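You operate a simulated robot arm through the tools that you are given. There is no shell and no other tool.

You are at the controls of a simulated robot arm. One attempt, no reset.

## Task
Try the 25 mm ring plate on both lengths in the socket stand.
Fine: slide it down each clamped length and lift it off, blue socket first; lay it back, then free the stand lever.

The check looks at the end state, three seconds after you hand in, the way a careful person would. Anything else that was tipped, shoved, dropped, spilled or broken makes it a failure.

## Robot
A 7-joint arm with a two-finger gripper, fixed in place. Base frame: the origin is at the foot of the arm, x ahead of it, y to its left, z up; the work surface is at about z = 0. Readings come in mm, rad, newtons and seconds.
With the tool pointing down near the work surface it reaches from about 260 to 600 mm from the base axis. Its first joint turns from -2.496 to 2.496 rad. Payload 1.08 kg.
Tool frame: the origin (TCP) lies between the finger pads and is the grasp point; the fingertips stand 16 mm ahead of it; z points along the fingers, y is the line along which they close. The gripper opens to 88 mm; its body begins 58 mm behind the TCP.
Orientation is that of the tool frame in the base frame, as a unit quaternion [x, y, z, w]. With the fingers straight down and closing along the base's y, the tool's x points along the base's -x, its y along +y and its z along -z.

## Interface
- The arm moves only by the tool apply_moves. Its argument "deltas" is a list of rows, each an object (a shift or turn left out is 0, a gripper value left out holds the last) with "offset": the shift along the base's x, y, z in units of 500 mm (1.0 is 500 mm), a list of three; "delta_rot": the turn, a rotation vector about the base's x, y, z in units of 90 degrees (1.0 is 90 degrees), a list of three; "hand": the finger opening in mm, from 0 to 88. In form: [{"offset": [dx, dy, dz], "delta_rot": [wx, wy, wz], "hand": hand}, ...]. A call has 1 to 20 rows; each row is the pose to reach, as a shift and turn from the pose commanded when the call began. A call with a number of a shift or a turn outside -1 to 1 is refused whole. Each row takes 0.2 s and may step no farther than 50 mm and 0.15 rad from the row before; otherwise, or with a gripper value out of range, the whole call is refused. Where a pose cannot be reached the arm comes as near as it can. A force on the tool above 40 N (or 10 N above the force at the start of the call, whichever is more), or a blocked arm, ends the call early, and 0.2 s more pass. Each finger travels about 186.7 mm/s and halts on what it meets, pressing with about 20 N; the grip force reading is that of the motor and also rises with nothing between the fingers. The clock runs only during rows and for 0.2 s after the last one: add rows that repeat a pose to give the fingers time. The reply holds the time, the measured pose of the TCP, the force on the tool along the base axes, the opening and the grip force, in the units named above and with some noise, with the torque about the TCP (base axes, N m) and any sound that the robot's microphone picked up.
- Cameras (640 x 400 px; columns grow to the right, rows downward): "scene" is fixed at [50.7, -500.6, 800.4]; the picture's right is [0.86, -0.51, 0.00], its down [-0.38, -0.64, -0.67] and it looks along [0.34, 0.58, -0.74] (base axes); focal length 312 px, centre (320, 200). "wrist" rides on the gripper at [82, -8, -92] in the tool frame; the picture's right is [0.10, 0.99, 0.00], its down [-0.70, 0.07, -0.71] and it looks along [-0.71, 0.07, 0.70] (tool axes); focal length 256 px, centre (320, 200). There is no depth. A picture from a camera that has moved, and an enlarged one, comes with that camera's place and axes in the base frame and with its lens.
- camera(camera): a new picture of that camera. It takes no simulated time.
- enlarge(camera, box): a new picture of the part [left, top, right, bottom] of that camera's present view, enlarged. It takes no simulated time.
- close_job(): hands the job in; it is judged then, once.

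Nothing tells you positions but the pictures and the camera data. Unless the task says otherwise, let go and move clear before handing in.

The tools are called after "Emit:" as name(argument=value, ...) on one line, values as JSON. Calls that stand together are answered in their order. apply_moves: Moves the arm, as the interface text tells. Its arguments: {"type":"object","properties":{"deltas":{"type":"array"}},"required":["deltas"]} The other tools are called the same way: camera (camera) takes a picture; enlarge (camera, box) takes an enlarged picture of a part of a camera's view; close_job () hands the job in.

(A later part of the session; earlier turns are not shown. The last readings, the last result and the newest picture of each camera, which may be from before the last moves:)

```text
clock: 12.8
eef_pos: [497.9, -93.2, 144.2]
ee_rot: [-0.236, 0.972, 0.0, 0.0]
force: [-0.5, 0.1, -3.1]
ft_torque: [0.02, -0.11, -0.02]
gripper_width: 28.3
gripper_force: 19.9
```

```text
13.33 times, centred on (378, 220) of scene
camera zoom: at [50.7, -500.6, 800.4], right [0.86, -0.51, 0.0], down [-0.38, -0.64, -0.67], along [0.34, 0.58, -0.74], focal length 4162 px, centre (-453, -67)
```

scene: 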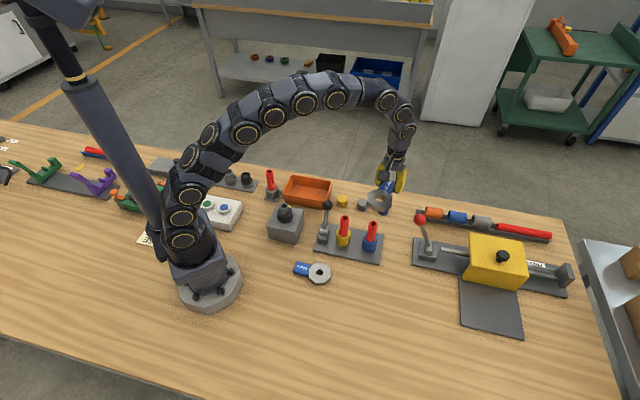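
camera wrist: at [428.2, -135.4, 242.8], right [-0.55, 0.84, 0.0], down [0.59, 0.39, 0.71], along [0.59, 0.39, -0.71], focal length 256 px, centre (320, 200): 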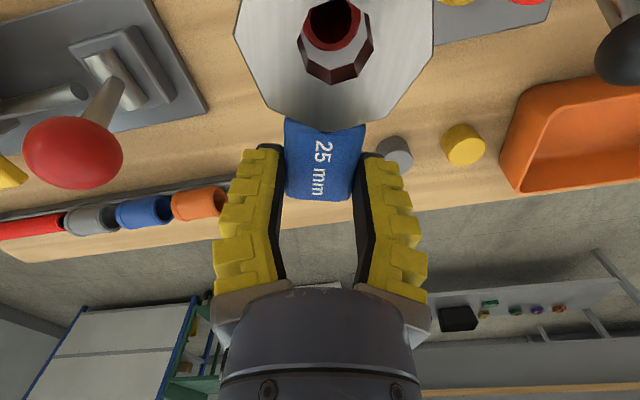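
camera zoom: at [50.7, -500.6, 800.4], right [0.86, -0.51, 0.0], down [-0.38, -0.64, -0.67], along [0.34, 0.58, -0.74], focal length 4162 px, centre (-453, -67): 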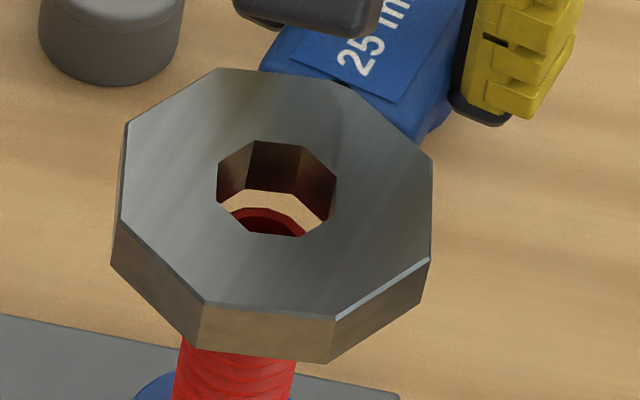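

Nearly centred: the remaining offset is about (0.2, 0.7) mm in tool x, y. I'll correct it and check once more before starting the slide.

Emit:
apply_moves(deltas=[{"offset": [-0.001, 0.0011, -0.002], "hand": 10}, {"offset": [-0.001, 0.0011, -0.003]}, {"offset": [-0.001, 0.0011, -0.003]}])

Emit:
enlarge(camera="wrist", box=[290, 0, 380, 90])

Emit:
enlarge(camera="wrist", box=[300, 0, 364, 40])

Emit:
enlarge(camera="scene", box=[362, 205, 394, 235])

```text
clock: 13.6
eef_pos: [497.2, -91.9, 143.2]
ee_rot: [-0.236, 0.972, 0.0, 0.001]
force: [0.3, 0.7, -3.1]
ft_torque: [0.07, -0.1, 0.0]
gripper_width: 28.0
gripper_force: 19.3
```

```text
4.44 times, centred on (335, 45) of wrist
camera zoom: at [426.7, -137.4, 234.9], right [-0.55, 0.84, 0.0], down [0.59, 0.39, 0.71], along [0.59, 0.39, -0.7], focal length 1138 px, centre (253, 889)
```

zoom: 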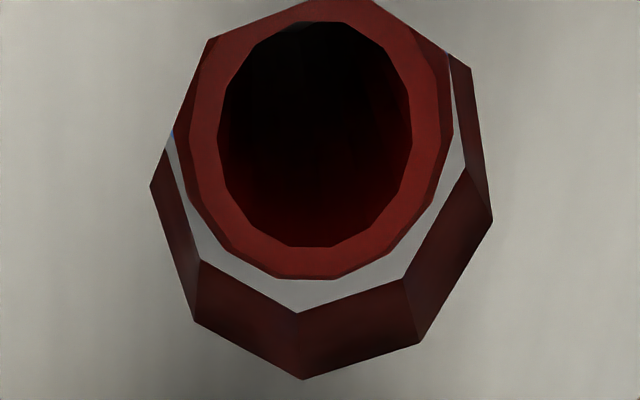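

```text
10.00 times, centred on (332, 20) of wrist
camera zoom: at [426.7, -137.4, 234.9], right [-0.55, 0.84, 0.0], down [0.59, 0.39, 0.71], along [0.59, 0.39, -0.7], focal length 2560 px, centre (200, 2000)
```

zoom: 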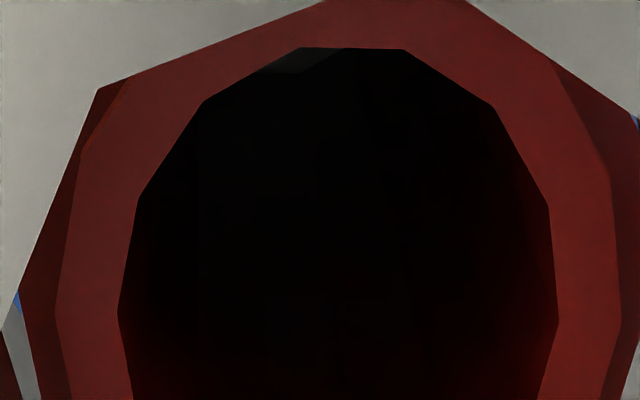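

```text
13.33 times, centred on (378, 220) of scene
camera zoom: at [50.7, -500.6, 800.4], right [0.86, -0.51, 0.0], down [-0.38, -0.64, -0.67], along [0.34, 0.58, -0.74], focal length 4162 px, centre (-453, -67)
```

zoom: 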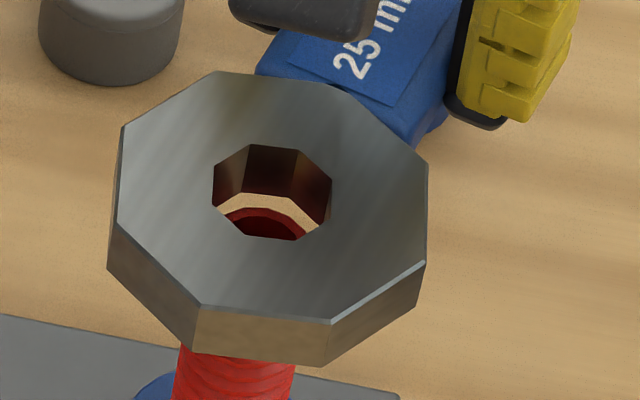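

Both views now show the ring centred on the blue rod to within about 0.2–0.4 mm. I'll begin the slow descent and watch the force.

Emit:
apply_moves(deltas=[{"offset": [-0.0002, -0.0001, -0.003], "hand": 10}, {"offset": [-0.0002, -0.0001, -0.006]}, {"offset": [-0.0002, -0.0001, -0.009]}, {"offset": [-0.0002, -0.0001, -0.012]}, {"offset": [-0.0002, -0.0001, -0.015]}])

Emit:
enlarge(camera="wrist", box=[290, 0, 380, 90])

Emit:
enlarge(camera="scene", box=[362, 205, 394, 235])

```text
clock: 14.8
eef_pos: [497.3, -93.7, 135.9]
ee_rot: [-0.235, 0.972, 0.0, 0.001]
force: [0.3, 0.6, -3.2]
ft_torque: [0.05, -0.16, 0.02]
gripper_width: 28.2
gripper_force: 20.1
```

```text
4.44 times, centred on (335, 45) of wrist
camera zoom: at [426.5, -137.4, 227.2], right [-0.55, 0.84, 0.0], down [0.59, 0.39, 0.71], along [0.59, 0.39, -0.7], focal length 1138 px, centre (253, 889)
```

zoom: 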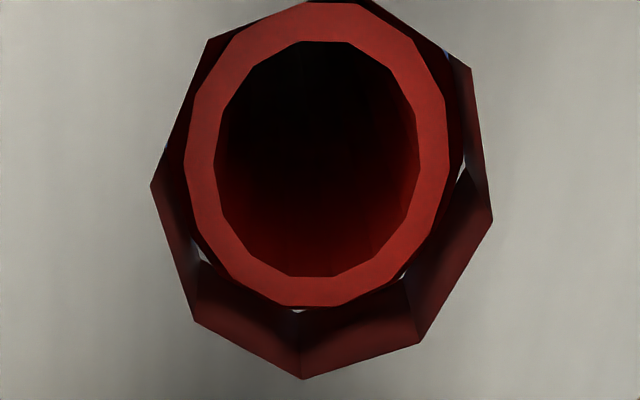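

```text
13.33 times, centred on (378, 220) of scene
camera zoom: at [50.7, -500.6, 800.4], right [0.86, -0.51, 0.0], down [-0.38, -0.64, -0.67], along [0.34, 0.58, -0.74], focal length 4162 px, centre (-453, -67)
```

zoom: 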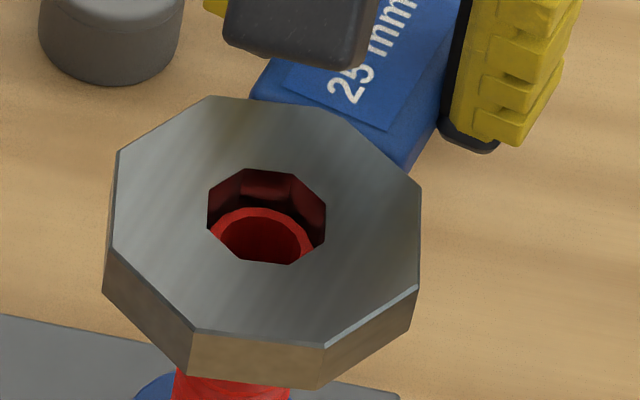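

The rod tip has entered the hole about 4 mm with no contact force. I'll continue down in short steps.

Emit:
apply_moves(deltas=[{"offset": [0, 0, -0.005], "hand": 10}, {"offset": [0, 0, -0.01]}, {"offset": [0, 0, -0.015]}, {"offset": [0, 0, -0.02]}, {"offset": [0, 0, -0.025]}])

Emit:
enlarge(camera="wrist", box=[290, 0, 380, 90])

Emit:
enlarge(camera="scene", box=[355, 200, 400, 245])

```text
clock: 16.0
eef_pos: [497.3, -92.2, 122.1]
ee_rot: [-0.236, 0.972, 0.0, 0.0]
force: [0.5, 0.1, -3.5]
ft_torque: [0.06, -0.14, -0.04]
gripper_width: 28.0
gripper_force: 19.8
```

```text
4.44 times, centred on (335, 45) of wrist
camera zoom: at [426.4, -137.6, 214.9], right [-0.55, 0.84, 0.0], down [0.59, 0.39, 0.71], along [0.59, 0.39, -0.71], focal length 1138 px, centre (253, 889)
```

zoom: 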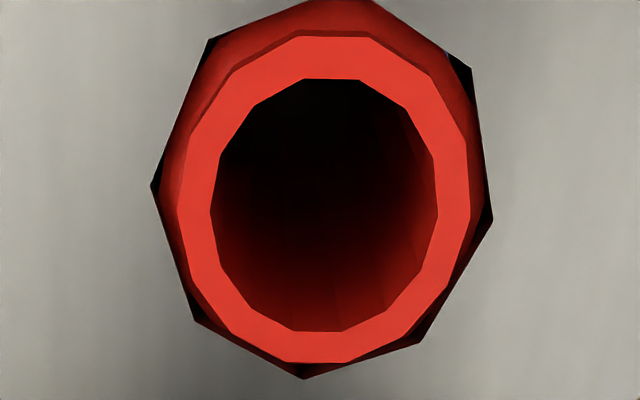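

```text
8.89 times, centred on (378, 222) of scene
camera zoom: at [50.7, -500.6, 800.4], right [0.86, -0.51, 0.0], down [-0.38, -0.64, -0.67], along [0.34, 0.58, -0.74], focal length 2775 px, centre (-191, 0)
```

zoom: 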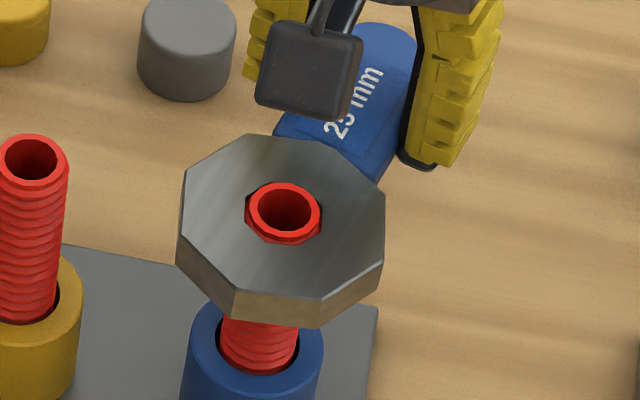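

The blue rod is through the plate with no side load. I'll continue sliding down along the rod.

Emit:
apply_moves(deltas=[{"offset": [0, 0, -0.006], "hand": 10}, {"offset": [0, 0, -0.012]}, {"offset": [0, 0, -0.018]}, {"offset": [0, 0, -0.024]}, {"offset": [0, 0, -0.03]}, {"offset": [0, 0, -0.036]}, {"offset": [0, 0, -0.042]}, {"offset": [0, 0, -0.048]}])

Emit:
camera(camera="wrist")

Emit:
enlarge(camera="scene", box=[345, 195, 410, 260])

```text
clock: 17.8
eef_pos: [496.1, -93.4, 98.2]
ee_rot: [-0.236, 0.972, 0.0, -0.001]
force: [-1.0, 0.6, -4.6]
ft_torque: [0.05, -0.12, 0.01]
gripper_width: 28.2
gripper_force: 19.8
```

```text
taken
camera wrist: at [426.6, -137.3, 190.8], right [-0.55, 0.84, 0.0], down [0.59, 0.39, 0.71], along [0.59, 0.39, -0.7], focal length 256 px, centre (320, 200)
```

wrist: 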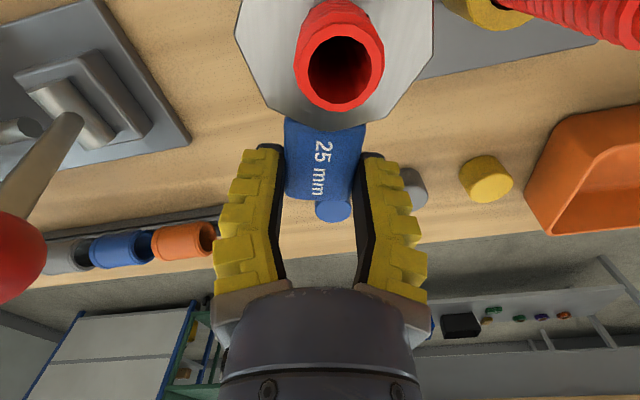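

```text
6.15 times, centred on (378, 228) of scene
camera zoom: at [50.7, -500.6, 800.4], right [0.86, -0.51, 0.0], down [-0.38, -0.64, -0.67], along [0.34, 0.58, -0.74], focal length 1921 px, centre (-34, 31)
```

zoom: 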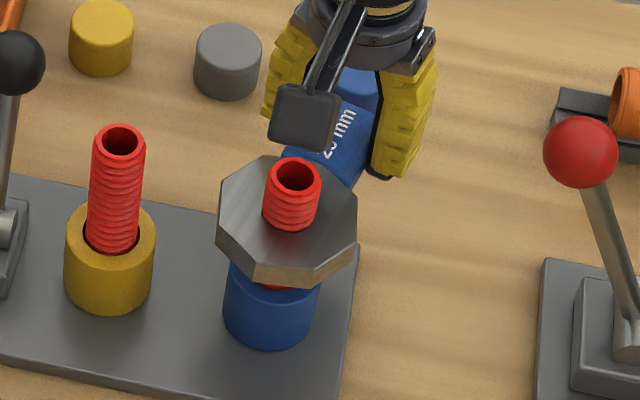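

The plate is about halfway down the blue rod, with only its own weight on the sensor. I'll go down another 20 mm.

Emit:
apply_moves(deltas=[{"offset": [0, 0, -0.006], "hand": 10}, {"offset": [0, 0, -0.012]}, {"offset": [0, 0, -0.018]}, {"offset": [0, 0, -0.024]}, {"offset": [0, 0, -0.03]}, {"offset": [0, 0, -0.036]}, {"offset": [0, 0, -0.04]}])

Emit:
camera(camera="wrist")

Emit:
enlarge(camera="scene", box=[345, 195, 410, 260])

```text
clock: 19.4
eef_pos: [496.8, -92.9, 79.0]
ee_rot: [-0.236, 0.972, 0.0, 0.0]
force: [0.1, 0.2, -3.2]
ft_torque: [0.07, -0.11, -0.02]
gripper_width: 28.2
gripper_force: 20.5
```

```text
taken
camera wrist: at [426.6, -137.3, 170.7], right [-0.55, 0.84, 0.0], down [0.59, 0.39, 0.71], along [0.59, 0.39, -0.71], focal length 256 px, centre (320, 200)
```

wrist: 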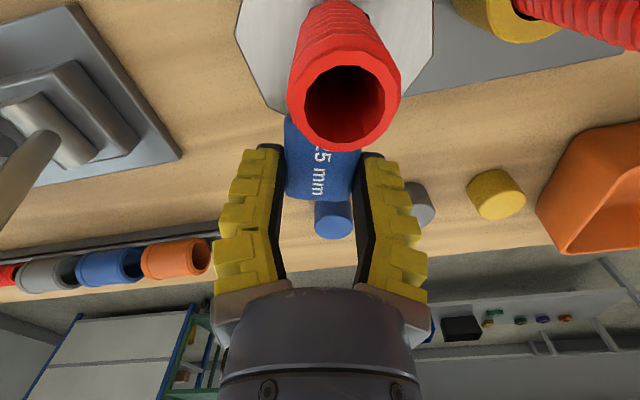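

```text
6.15 times, centred on (378, 228) of scene
camera zoom: at [50.7, -500.6, 800.4], right [0.86, -0.51, 0.0], down [-0.38, -0.64, -0.67], along [0.34, 0.58, -0.74], focal length 1921 px, centre (-34, 31)
```

zoom: 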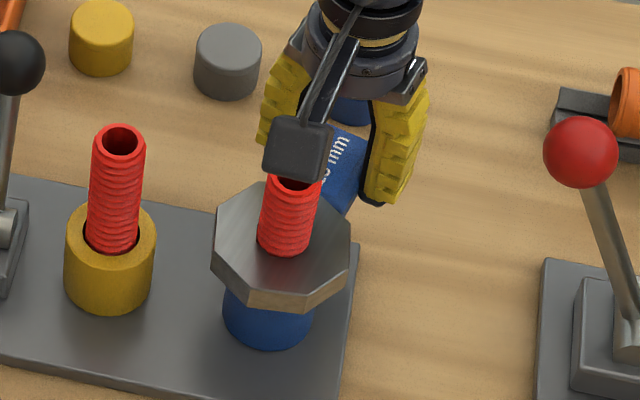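

The plate is within about 10 mm of the blue socket. I'll ease down the rest in small steps, stopping at or just before light contact.

Emit:
apply_moves(deltas=[{"offset": [0, 0, -0.003], "hand": 10}, {"offset": [0, 0, -0.006]}, {"offset": [0, 0, -0.009]}, {"offset": [0, 0, -0.012]}, {"offset": [0, 0, -0.014]}])

Emit:
enlarge(camera="scene", box=[350, 210, 400, 260])

```text
clock: 20.6
eef_pos: [495.8, -93.6, 72.1]
ee_rot: [-0.236, 0.972, 0.0, 0.0]
force: [0.3, 0.2, -3.1]
ft_torque: [0.11, -0.08, -0.01]
gripper_width: 28.5
gripper_force: 20.1
```

```text
8.00 times, centred on (375, 235) of scene
camera zoom: at [50.7, -500.6, 800.4], right [0.86, -0.51, 0.0], down [-0.38, -0.64, -0.67], along [0.34, 0.58, -0.74], focal length 2497 px, centre (-120, -80)
```

zoom: 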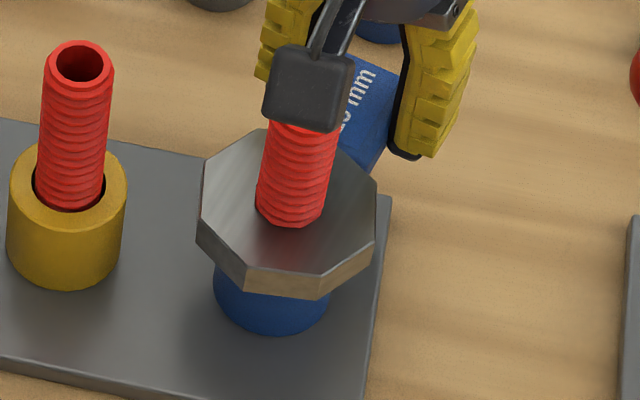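

No contact yet. I'll go 2 mm more, gently.

Emit:
apply_moves(deltas=[{"offset": [0, 0, -0.002], "hand": 10}, {"offset": [0, 0, -0.004]}])

```text
clock: 21.2
eef_pos: [496.8, -93.3, 71.8]
ee_rot: [-0.236, 0.972, -0.001, 0.0]
force: [-1.5, -0.1, 5.3]
ft_torque: [-0.21, 0.37, 0.02]
gripper_width: 29.4
gripper_force: 20.2
```

The plate has seated on the blue socket: the force changed from -3 N to +5 N. Now I'll lift it straight up off the rod.

Emit:
apply_moves(deltas=[{"offset": [0, 0, 0.004], "hand": 10}, {"offset": [0, 0, 0.01]}, {"offset": [0, 0, 0.018]}, {"offset": [0, 0, 0.028]}, {"offset": [0, 0, 0.038]}])

Emit:
enlarge(camera="scene", box=[350, 205, 400, 255])

Emit:
camera(camera="wrist")

```text
clock: 22.4
eef_pos: [497.4, -92.5, 89.3]
ee_rot: [-0.236, 0.972, 0.001, 0.0]
force: [0.0, -0.3, -3.2]
ft_torque: [0.08, -0.14, 0.0]
gripper_width: 28.0
gripper_force: 20.0
```

```text
8.00 times, centred on (375, 230) of scene
camera zoom: at [50.7, -500.6, 800.4], right [0.86, -0.51, 0.0], down [-0.38, -0.64, -0.67], along [0.34, 0.58, -0.74], focal length 2497 px, centre (-120, -40)
```

zoom: 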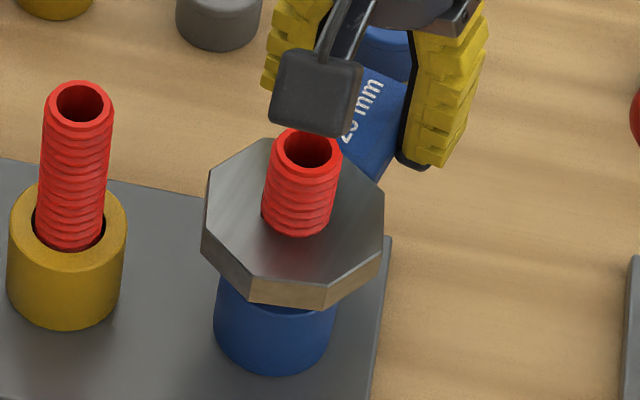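

```text
taken
camera wrist: at [426.7, -137.3, 181.1], right [-0.55, 0.84, 0.0], down [0.59, 0.39, 0.71], along [0.59, 0.39, -0.7], focal length 256 px, centre (320, 200)
```

wrist: 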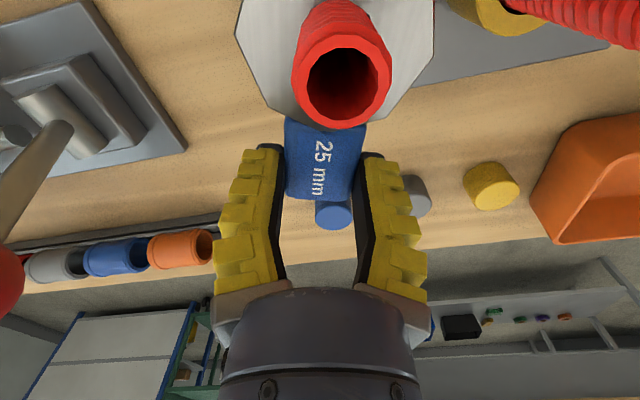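

The rod stays clamped and the plate lifts freely. I'll lift it clear of the rod.

Emit:
apply_moves(deltas=[{"offset": [0, 0, 0.01], "hand": 10}, {"offset": [0, 0, 0.02]}, {"offset": [0, 0, 0.03]}, {"offset": [0, 0, 0.04]}, {"offset": [0, 0, 0.05]}, {"offset": [0, 0, 0.06]}, {"offset": [0, 0, 0.07]}, {"offset": [0, 0, 0.08]}, {"offset": [0, 0, 0.09]}, {"offset": [0, 0, 0.1]}, {"offset": [0, 0, 0.11]}, {"offset": [0, 0, 0.12]}, {"offset": [0, 0, 0.13]}, {"offset": [0, 0, 0.14]}, {"offset": [0, 0, 0.15]}, {"offset": [0, 0, 0.16]}])

Emit:
camera(camera="wrist")

Emit:
enlarge(camera="scene", box=[310, 180, 420, 260])

Emit:
enlarge(camera="wrist", box=[280, 0, 390, 90])

```text
clock: 25.8
eef_pos: [496.6, -91.8, 168.6]
ee_rot: [-0.236, 0.972, 0.0, 0.0]
force: [-0.5, -0.3, -3.5]
ft_torque: [0.08, -0.12, -0.01]
gripper_width: 27.9
gripper_force: 20.2
```

```text
taken
camera wrist: at [426.3, -137.3, 260.5], right [-0.55, 0.84, 0.0], down [0.59, 0.39, 0.71], along [0.59, 0.39, -0.7], focal length 256 px, centre (320, 200)
```

wrist: 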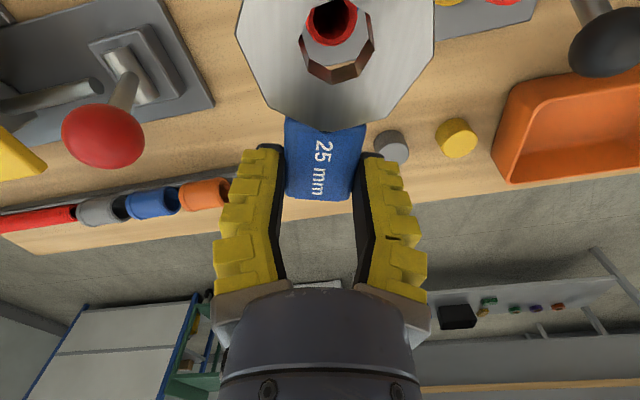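

```text
5.00 times, centred on (365, 220) of scene
camera zoom: at [50.7, -500.6, 800.4], right [0.86, -0.51, 0.0], down [-0.38, -0.64, -0.67], along [0.34, 0.58, -0.74], focal length 1561 px, centre (95, 100)
```

zoom: 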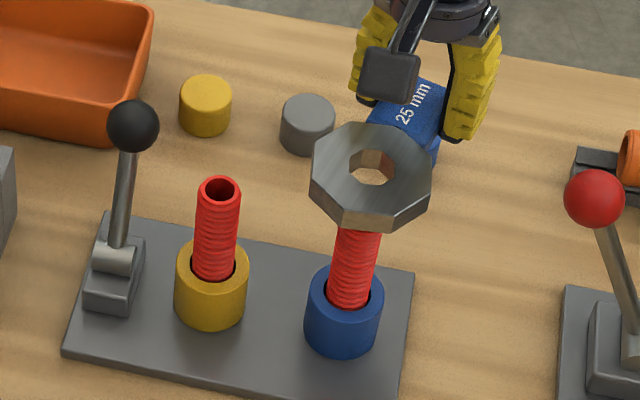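

```text
4.44 times, centred on (335, 45) of wrist
camera zoom: at [426.3, -137.3, 260.5], right [-0.55, 0.84, 0.0], down [0.59, 0.39, 0.71], along [0.59, 0.39, -0.7], focal length 1138 px, centre (253, 889)
```

zoom: 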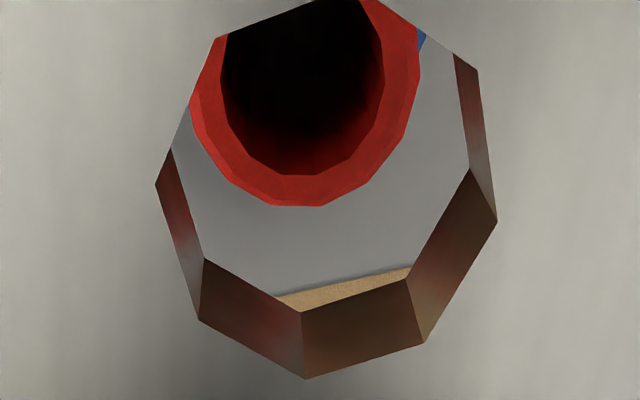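

The blue trial is done and the plate is off the rod. I'll move it over the yellow rod at this height, clear of the black lever knob, then fine-align again.

Emit:
apply_moves(deltas=[{"offset": [-0.0188, 0.0187, 0], "hand": 10}, {"offset": [-0.0375, 0.0375, 0]}, {"offset": [-0.0563, 0.0562, 0]}, {"offset": [-0.0751, 0.0749, 0]}, {"offset": [-0.0938, 0.0937, 0]}, {"offset": [-0.1126, 0.1124, 0]}, {"offset": [-0.1126, 0.1124, -0.018]}, {"offset": [-0.1126, 0.1124, -0.036]}, {"offset": [-0.1126, 0.1124, -0.036]}])

Emit:
camera(camera="wrist")

Emit:
enlarge(camera="wrist", box=[280, 0, 390, 90])

Emit:
enlarge(camera="wrist", box=[300, 0, 364, 40])

Emit:
enlarge(camera="scene", box=[330, 200, 362, 230])

Emit:
enlarge(camera="scene", box=[300, 160, 420, 260])

```text
clock: 27.8
eef_pos: [440.6, -35.2, 151.0]
ee_rot: [-0.236, 0.972, 0.0, 0.0]
force: [-0.4, 0.3, -3.7]
ft_torque: [0.07, -0.13, 0.02]
gripper_width: 27.6
gripper_force: 20.4
```

```text
taken
camera wrist: at [370.0, -80.6, 242.9], right [-0.55, 0.84, 0.0], down [0.59, 0.39, 0.71], along [0.59, 0.39, -0.71], focal length 256 px, centre (320, 200)
```

wrist: 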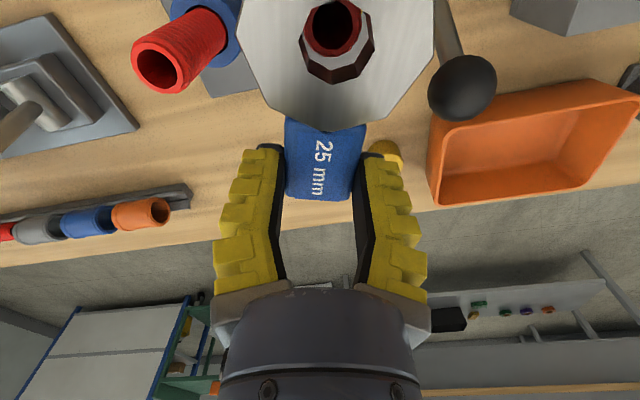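

```text
4.44 times, centred on (335, 45) of wrist
camera zoom: at [370.0, -80.6, 242.9], right [-0.55, 0.84, 0.0], down [0.59, 0.39, 0.71], along [0.59, 0.39, -0.71], focal length 1138 px, centre (253, 889)
```

zoom: 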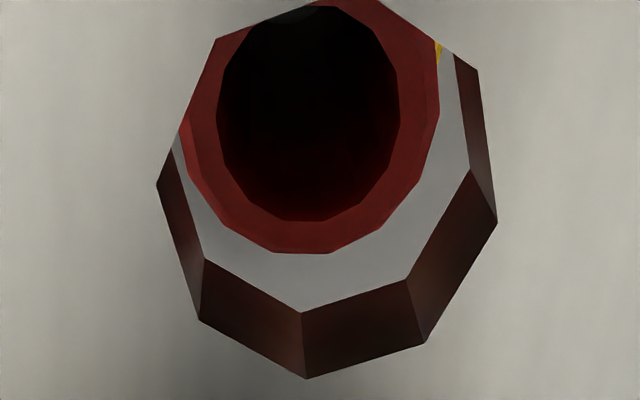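

```text
10.00 times, centred on (332, 20) of wrist
camera zoom: at [370.0, -80.6, 242.9], right [-0.55, 0.84, 0.0], down [0.59, 0.39, 0.71], along [0.59, 0.39, -0.71], focal length 2560 px, centre (200, 2000)
```

zoom: 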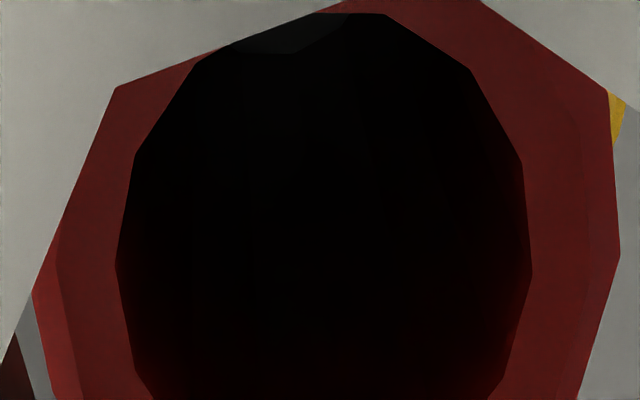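

```text
13.33 times, centred on (346, 215) of scene
camera zoom: at [50.7, -500.6, 800.4], right [0.86, -0.51, 0.0], down [-0.38, -0.64, -0.67], along [0.34, 0.58, -0.74], focal length 4162 px, centre (-27, 0)
```

zoom: 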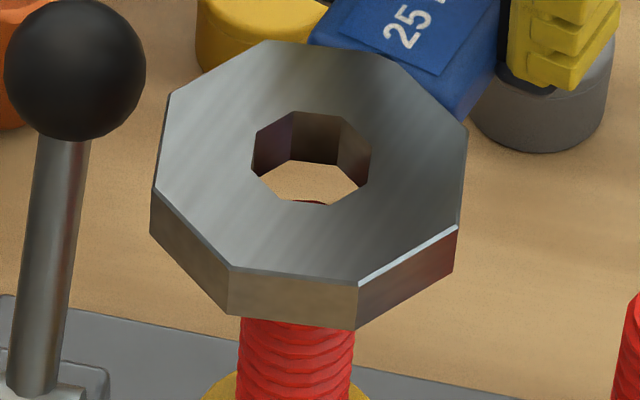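

```text
4.00 times, centred on (360, 210) of scene
camera zoom: at [50.7, -500.6, 800.4], right [0.86, -0.51, 0.0], down [-0.38, -0.64, -0.67], along [0.34, 0.58, -0.74], focal length 1249 px, centre (160, 160)
```

zoom: 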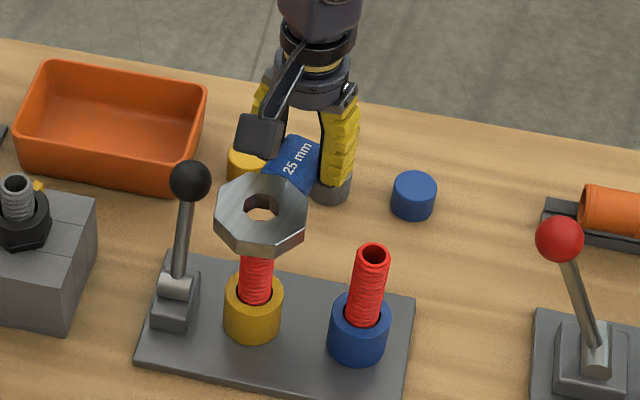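

The ring is within 0.7 mm of the yellow rod's axis, and both cameras agree. I'll correct by (-0.3, -0.6) mm in tool x, y, lower a little and re-check.

Emit:
apply_moves(deltas=[{"offset": [0.0011, -0.0008, -0.006], "hand": 10}, {"offset": [0.0011, -0.0008, -0.012]}, {"offset": [0.0011, -0.0008, -0.014]}, {"offset": [0.0011, -0.0008, -0.014]}])

Emit:
enlarge(camera="wrist", box=[280, 0, 390, 90])

Emit:
enlarge(camera="wrist", box=[300, 0, 364, 40])

Emit:
enlarge(camera="scene", box=[330, 200, 362, 230])

```text
clock: 28.8
eef_pos: [440.7, -36.0, 143.3]
ee_rot: [-0.236, 0.972, 0.001, -0.001]
force: [0.0, 0.1, -2.9]
ft_torque: [0.07, -0.12, 0.0]
gripper_width: 27.8
gripper_force: 20.0
```

```text
4.44 times, centred on (335, 45) of wrist
camera zoom: at [370.6, -81.3, 236.0], right [-0.55, 0.84, 0.0], down [0.59, 0.39, 0.71], along [0.59, 0.39, -0.71], focal length 1138 px, centre (253, 889)
```

zoom: 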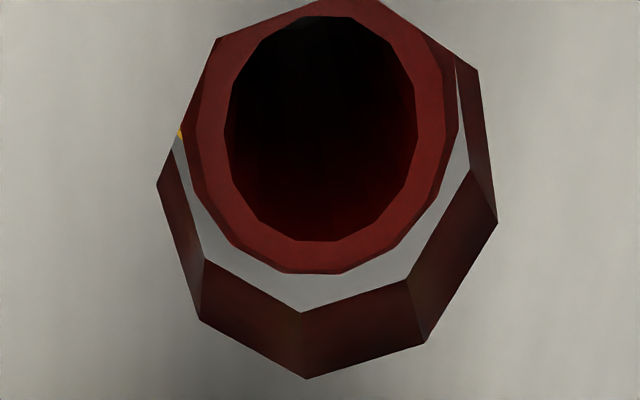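

```text
10.00 times, centred on (332, 20) of wrist
camera zoom: at [370.6, -81.3, 236.0], right [-0.55, 0.84, 0.0], down [0.59, 0.39, 0.71], along [0.59, 0.39, -0.71], focal length 2560 px, centre (200, 2000)
```

zoom: 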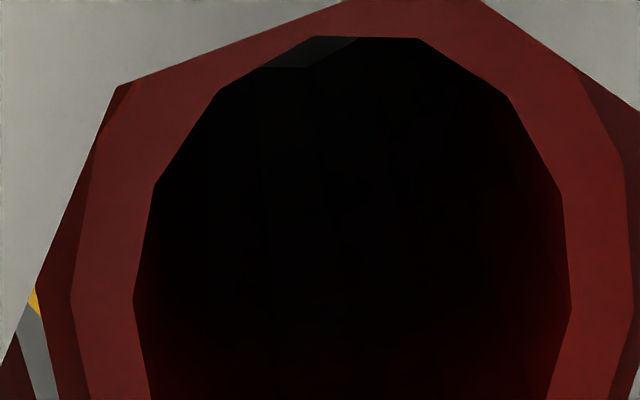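

```text
13.33 times, centred on (346, 215) of scene
camera zoom: at [50.7, -500.6, 800.4], right [0.86, -0.51, 0.0], down [-0.38, -0.64, -0.67], along [0.34, 0.58, -0.74], focal length 4162 px, centre (-27, 0)
```

zoom: 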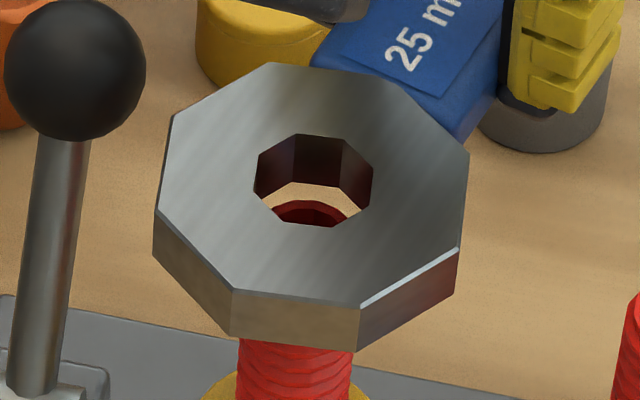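

Residual is about 0.25 mm in tool y. I'll apply that and start the slow descent onto the yellow rod.

Emit:
apply_moves(deltas=[{"offset": [-0.0002, 0.0005, -0.002], "hand": 10}, {"offset": [-0.0002, 0.0005, -0.005]}, {"offset": [-0.0002, 0.0005, -0.008]}, {"offset": [-0.0002, 0.0005, -0.011]}, {"offset": [-0.0002, 0.0005, -0.014]}, {"offset": [-0.0002, 0.0005, -0.017]}])

Emit:
enlarge(camera="wrist", box=[280, 0, 390, 90])

Emit:
enlarge(camera="scene", box=[325, 195, 370, 240])

```text
clock: 30.2
eef_pos: [441.8, -36.4, 135.5]
ee_rot: [-0.236, 0.972, 0.0, -0.001]
force: [-0.2, 1.2, -3.9]
ft_torque: [0.04, -0.13, -0.02]
gripper_width: 27.6
gripper_force: 20.1
```

```text
4.44 times, centred on (335, 45) of wrist
camera zoom: at [370.6, -81.5, 227.4], right [-0.55, 0.84, 0.0], down [0.59, 0.39, 0.71], along [0.59, 0.39, -0.71], focal length 1138 px, centre (253, 889)
```

zoom: 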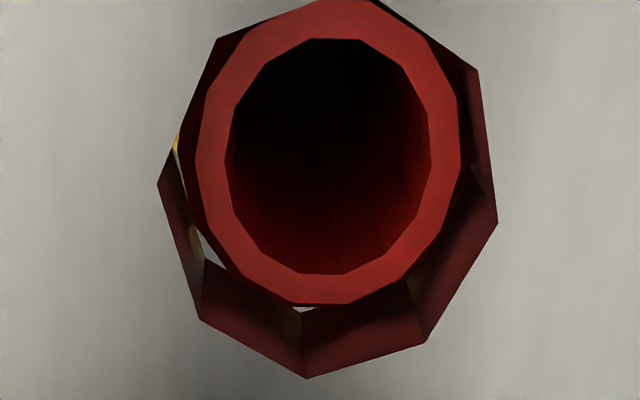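

```text
8.89 times, centred on (348, 218) of scene
camera zoom: at [50.7, -500.6, 800.4], right [0.86, -0.51, 0.0], down [-0.38, -0.64, -0.67], along [0.34, 0.58, -0.74], focal length 2775 px, centre (76, 44)
```

zoom: 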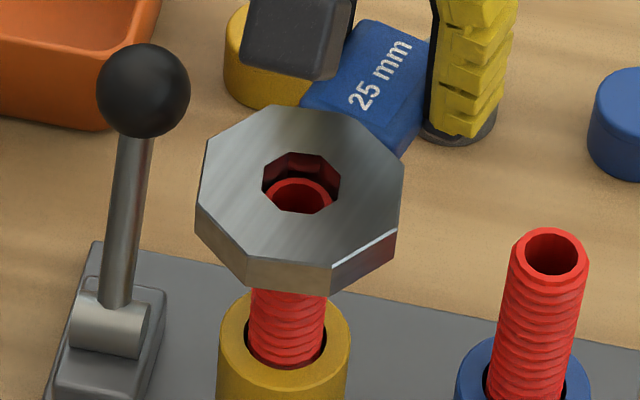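

The rod tip has entered the hole, but the gap is larger on one side, so the rod is about 0.45 mm off in tool +y. I'll nudge the plate to centre it and check before going on.

Emit:
apply_moves(deltas=[{"offset": [-0.0004, 0.0008, 0], "hand": 10}, {"offset": [-0.0004, 0.0008, 0]}])

Emit:
enlarge(camera="wrist", box=[280, 0, 390, 90])

```text
clock: 30.8
eef_pos: [440.8, -36.7, 135.1]
ee_rot: [-0.236, 0.972, 0.0, 0.0]
force: [0.4, 0.5, -3.9]
ft_torque: [0.09, -0.13, -0.02]
gripper_width: 27.9
gripper_force: 19.7
```

```text
4.44 times, centred on (335, 45) of wrist
camera zoom: at [370.3, -81.2, 227.5], right [-0.55, 0.84, 0.0], down [0.59, 0.39, 0.71], along [0.59, 0.39, -0.71], focal length 1138 px, centre (253, 889)
```

zoom: 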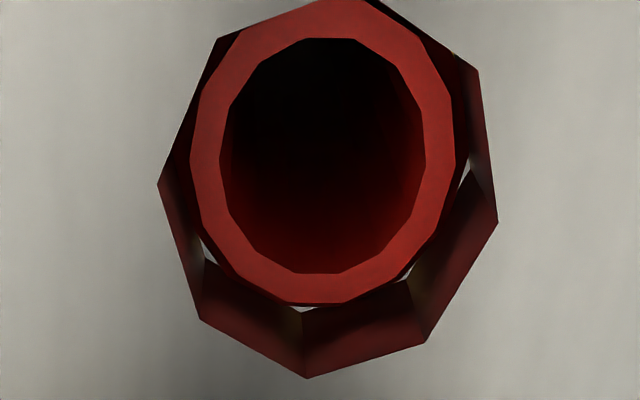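

The gaps are now symmetric all round. Continuing down the yellow rod.

Emit:
apply_moves(deltas=[{"offset": [0, 0, -0.005], "hand": 10}, {"offset": [0, 0, -0.01]}, {"offset": [0, 0, -0.015]}, {"offset": [0, 0, -0.02]}, {"offset": [0, 0, -0.025]}])

Emit:
enlarge(camera="wrist", box=[280, 0, 390, 90])

Emit:
enlarge(camera="scene", box=[310, 190, 380, 250])

```text
clock: 32.0
eef_pos: [440.5, -35.6, 121.5]
ee_rot: [-0.236, 0.972, 0.0, 0.0]
force: [-0.4, -0.9, -4.1]
ft_torque: [0.08, -0.14, 0.01]
gripper_width: 27.6
gripper_force: 20.1
```

```text
4.44 times, centred on (335, 45) of wrist
camera zoom: at [370.3, -81.2, 214.6], right [-0.55, 0.84, 0.0], down [0.59, 0.39, 0.71], along [0.59, 0.39, -0.71], focal length 1138 px, centre (253, 889)
```

zoom: 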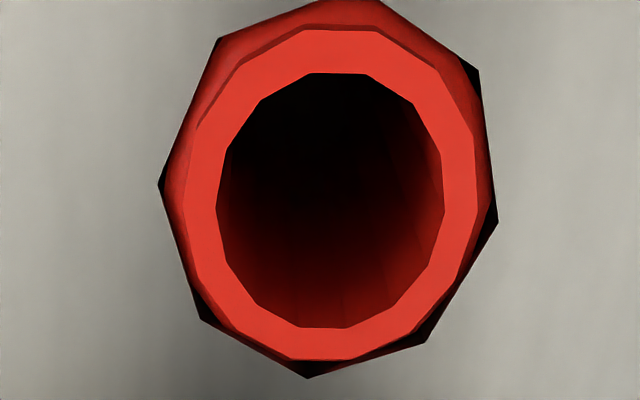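

```text
6.67 times, centred on (345, 220) of scene
camera zoom: at [50.7, -500.6, 800.4], right [0.86, -0.51, 0.0], down [-0.38, -0.64, -0.67], along [0.34, 0.58, -0.74], focal length 2081 px, centre (153, 67)
```

zoom: 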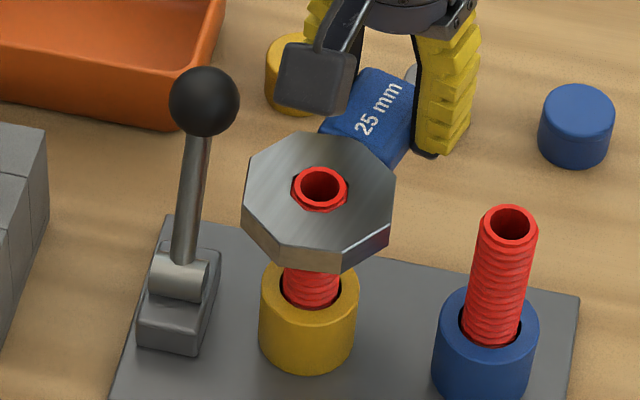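

The rod is through the plate cleanly and the lever knob stays well clear. Sliding further down.

Emit:
apply_moves(deltas=[{"offset": [0, 0, -0.006], "hand": 10}, {"offset": [0, 0, -0.012]}, {"offset": [0, 0, -0.018]}, {"offset": [0, 0, -0.024]}, {"offset": [0, 0, -0.03]}, {"offset": [0, 0, -0.036]}, {"offset": [0, 0, -0.042]}, {"offset": [0, 0, -0.048]}])

Emit:
camera(camera="wrist")

Emit:
enlarge(camera="scene", box=[300, 180, 380, 250])

```text
clock: 33.8
eef_pos: [440.9, -37.1, 99.5]
ee_rot: [-0.236, 0.972, 0.0, 0.0]
force: [-0.1, -0.7, -4.2]
ft_torque: [0.08, -0.11, 0.02]
gripper_width: 27.8
gripper_force: 19.7
```

```text
taken
camera wrist: at [370.4, -81.0, 190.9], right [-0.55, 0.84, 0.0], down [0.59, 0.39, 0.71], along [0.59, 0.39, -0.7], focal length 256 px, centre (320, 200)
```

wrist: 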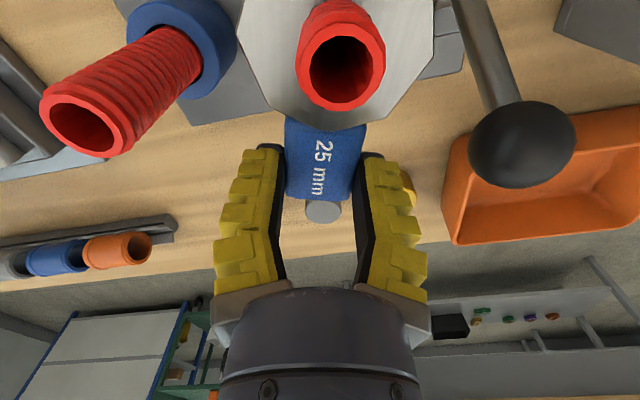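

```text
5.71 times, centred on (340, 215) of scene
camera zoom: at [50.7, -500.6, 800.4], right [0.86, -0.51, 0.0], down [-0.38, -0.64, -0.67], along [0.34, 0.58, -0.74], focal length 1784 px, centre (206, 114)
```

zoom: 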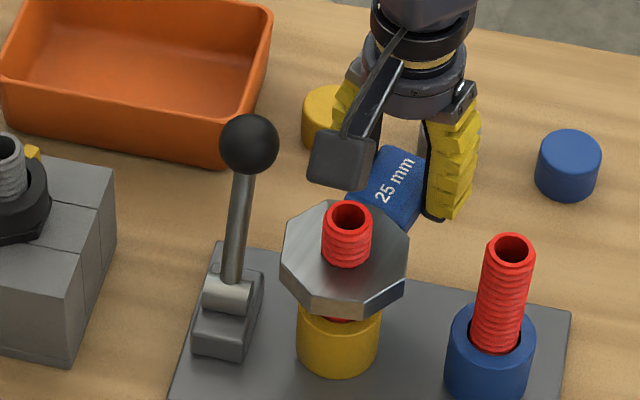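

Everything is clear of the lever. Continuing down toward the yellow socket.

Emit:
apply_moves(deltas=[{"offset": [0, 0, -0.006], "hand": 10}, {"offset": [0, 0, -0.012]}, {"offset": [0, 0, -0.018]}, {"offset": [0, 0, -0.024]}, {"offset": [0, 0, -0.03]}, {"offset": [0, 0, -0.036]}, {"offset": [0, 0, -0.042]}, {"offset": [0, 0, -0.048]}, {"offset": [0, 0, -0.052]}])

Emit:
enlarge(camera="scene", box=[300, 180, 380, 250])

Emit:
camera(camera="wrist")

```text
clock: 35.8
eef_pos: [440.1, -36.9, 71.6]
ee_rot: [-0.236, 0.972, 0.0, 0.0]
force: [0.1, -0.4, -4.8]
ft_torque: [0.06, -0.14, 0.0]
gripper_width: 27.7
gripper_force: 19.9
```

```text
5.71 times, centred on (340, 215) of scene
camera zoom: at [50.7, -500.6, 800.4], right [0.86, -0.51, 0.0], down [-0.38, -0.64, -0.67], along [0.34, 0.58, -0.74], focal length 1784 px, centre (206, 114)
```

zoom: 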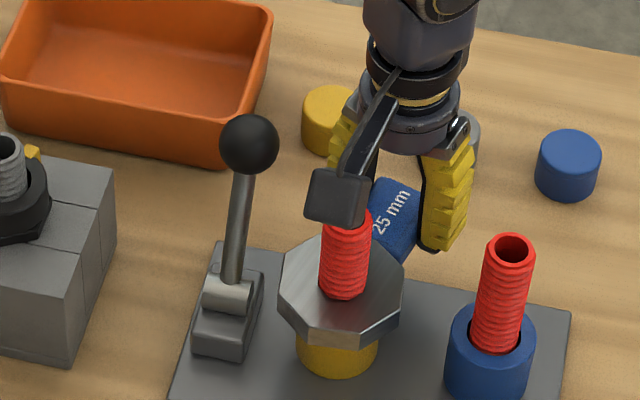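

```text
taken
camera wrist: at [370.2, -80.9, 164.8], right [-0.55, 0.84, 0.0], down [0.59, 0.39, 0.71], along [0.59, 0.39, -0.71], focal length 256 px, centre (320, 200)
```

wrist: 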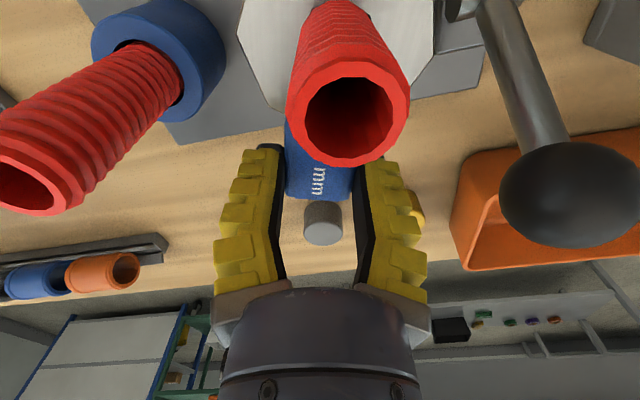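

The plate is nearly on the yellow socket. I'll go the last 2–3 mm gently to light contact.

Emit:
apply_moves(deltas=[{"offset": [0, 0, -0.002], "hand": 10}, {"offset": [0, 0, -0.004]}])

```text
clock: 36.4
eef_pos: [439.4, -36.9, 71.1]
ee_rot: [-0.236, 0.972, 0.0, 0.0]
force: [-1.0, 0.5, 3.1]
ft_torque: [-0.15, 0.35, -0.04]
gripper_width: 28.8
gripper_force: 19.8
```

It is seated on the yellow socket (force +3 N). Now I'll lift it straight off.

Emit:
apply_moves(deltas=[{"offset": [0, 0, 0.004], "hand": 10}, {"offset": [0, 0, 0.01]}, {"offset": [0, 0, 0.02]}, {"offset": [0, 0, 0.03]}, {"offset": [0, 0, 0.04]}, {"offset": [0, 0, 0.05]}, {"offset": [0, 0, 0.06]}, {"offset": [0, 0, 0.07]}, {"offset": [0, 0, 0.08]}, {"offset": [0, 0, 0.09]}, {"offset": [0, 0, 0.1]}, {"offset": [0, 0, 0.11]}, {"offset": [0, 0, 0.12]}, {"offset": [0, 0, 0.13]}, {"offset": [0, 0, 0.14]}, {"offset": [0, 0, 0.15]}, {"offset": [0, 0, 0.165]}, {"offset": [0, 0, 0.18]}, {"offset": [0, 0, 0.195]}])

Emit:
camera(camera="wrist")

Emit:
enlarge(camera="scene", box=[300, 170, 420, 270])

```text
clock: 40.4
eef_pos: [441.1, -36.8, 169.7]
ee_rot: [-0.236, 0.972, 0.0, 0.0]
force: [-0.4, 0.2, -3.1]
ft_torque: [0.04, -0.13, -0.02]
gripper_width: 27.9
gripper_force: 19.8
```

```text
taken
camera wrist: at [370.6, -81.1, 260.8], right [-0.55, 0.84, 0.0], down [0.59, 0.39, 0.71], along [0.59, 0.39, -0.71], focal length 256 px, centre (320, 200)
```

wrist: 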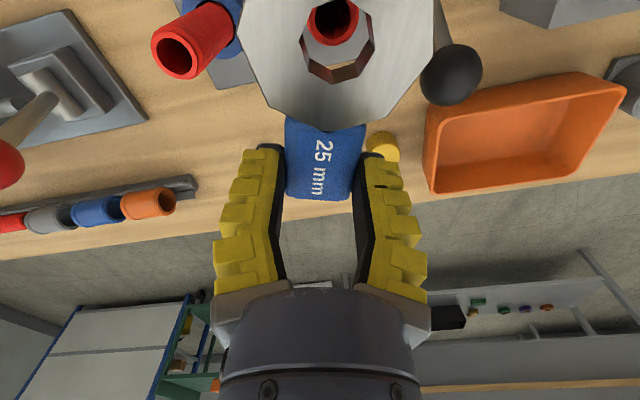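

```text
4.00 times, centred on (360, 220) of scene
camera zoom: at [50.7, -500.6, 800.4], right [0.86, -0.51, 0.0], down [-0.38, -0.64, -0.67], along [0.34, 0.58, -0.74], focal length 1249 px, centre (160, 120)
```

zoom: 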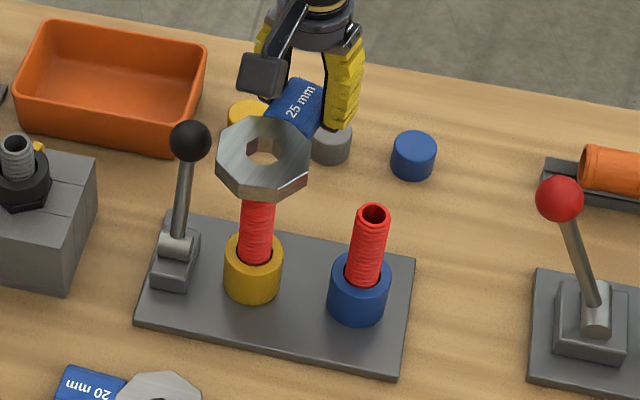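

Both trials are done. I'll raise a bit more, then carry the plate back over its original spot and rotate back to its original direction.

Emit:
apply_moves(deltas=[{"offset": [0, 0, 0.06], "hand": 10}, {"offset": [0, 0, 0.12]}, {"offset": [-0.0019, -0.0401, 0.12], "delta_rot": [0, 0, -0.062]}, {"offset": [-0.0037, -0.0802, 0.12], "delta_rot": [0, 0, -0.124]}, {"offset": [-0.0056, -0.1203, 0.12], "delta_rot": [0, 0, -0.186]}, {"offset": [-0.0074, -0.1604, 0.12], "delta_rot": [0, 0, -0.248]}, {"offset": [-0.0093, -0.2005, 0.12], "delta_rot": [0, 0, -0.31]}, {"offset": [-0.0111, -0.2407, 0.12], "delta_rot": [0, 0, -0.372]}, {"offset": [-0.013, -0.2808, 0.12], "delta_rot": [0, 0, -0.434]}, {"offset": [-0.0148, -0.3209, 0.12], "delta_rot": [0, 0, -0.496]}, {"offset": [-0.0167, -0.361, 0.12], "delta_rot": [0, 0, -0.558]}, {"offset": [-0.0185, -0.4011, 0.12], "delta_rot": [0, 0, -0.62]}, {"offset": [-0.0204, -0.4412, 0.12], "delta_rot": [0, 0, -0.682]}, {"offset": [-0.0222, -0.4813, 0.12], "delta_rot": [0, 0, -0.744]}, {"offset": [-0.0222, -0.4813, 0.12], "delta_rot": [0, 0, -0.744]}])

Emit:
camera(camera="wrist")

Emit:
camera(camera="scene")

```text
clock: 43.6
eef_pos: [428.4, -277.0, 228.2]
ee_rot: [0.341, 0.94, 0.0, 0.0]
force: [-0.4, 1.1, -3.8]
ft_torque: [-0.08, -0.09, 0.0]
gripper_width: 27.5
gripper_force: 19.6
```

```text
taken
camera wrist: at [359.3, -230.8, 320.1], right [0.56, 0.83, 0.0], down [0.59, -0.39, 0.71], along [0.59, -0.4, -0.7], focal length 256 px, centre (320, 200)
```

wrist: 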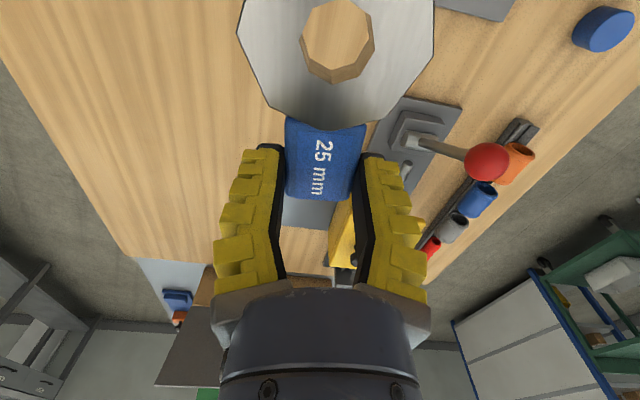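

```text
taken
```

scene: 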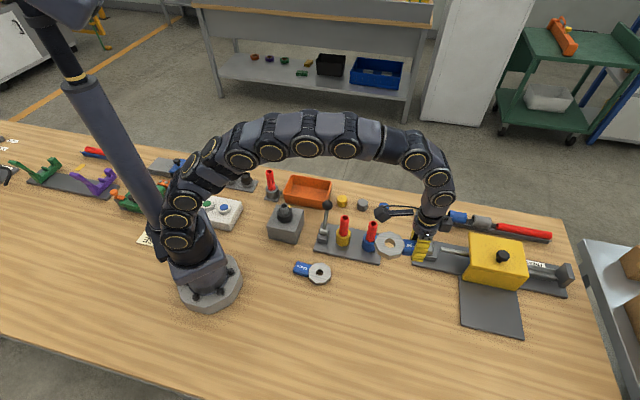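

The plate is back above its original place. I'll lower to about 20 mm above the bench, then ease down to touch.

Emit:
apply_moves(deltas=[{"offset": [0, 0, -0.06], "hand": 10}, {"offset": [0, 0, -0.12]}, {"offset": [0, 0, -0.18]}, {"offset": [0, 0, -0.24]}, {"offset": [0, 0, -0.3]}, {"offset": [0, 0, -0.345]}, {"offset": [0, 0, -0.379]}, {"offset": [0, 0, -0.395]}, {"offset": [0, 0, -0.408]}, {"offset": [0, 0, -0.413]}])

Emit:
enlarge(camera="scene", box=[350, 240, 440, 310])

Emit:
camera(camera="wrist")

```text
clock: 45.8
eef_pos: [429.4, -276.7, 21.6]
ee_rot: [0.339, 0.941, 0.0, 0.0]
force: [-0.7, -0.5, -0.2]
ft_torque: [0.08, 0.11, 0.0]
gripper_width: 27.9
gripper_force: 20.2
```

```text
5.71 times, centred on (395, 275) of scene
camera zoom: at [50.7, -500.6, 800.4], right [0.86, -0.51, 0.0], down [-0.38, -0.64, -0.67], along [0.34, 0.58, -0.74], focal length 1784 px, centre (-109, -229)
```

zoom: 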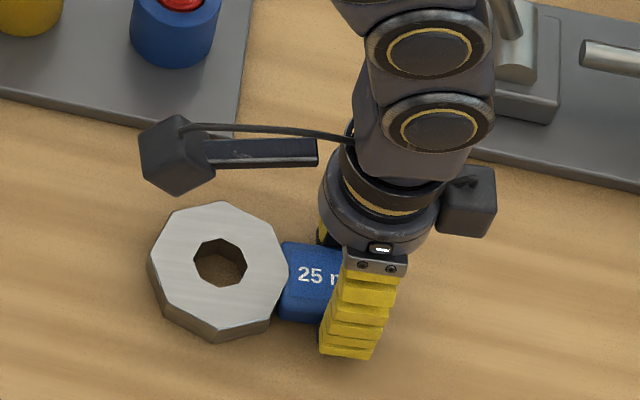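

```text
taken
camera wrist: at [360.2, -230.4, 113.9], right [0.56, 0.83, 0.0], down [0.59, -0.39, 0.71], along [0.59, -0.39, -0.71], focal length 256 px, centre (320, 200)
```

wrist: 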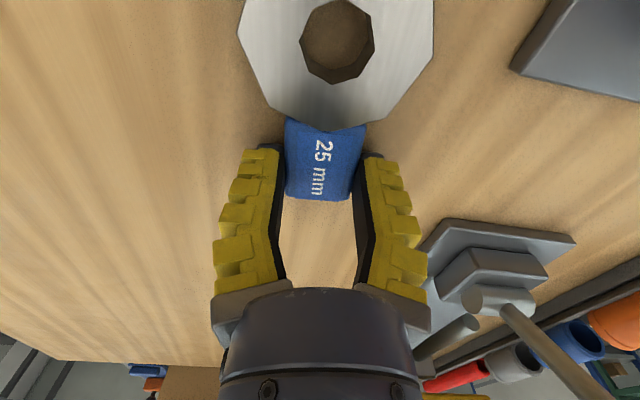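

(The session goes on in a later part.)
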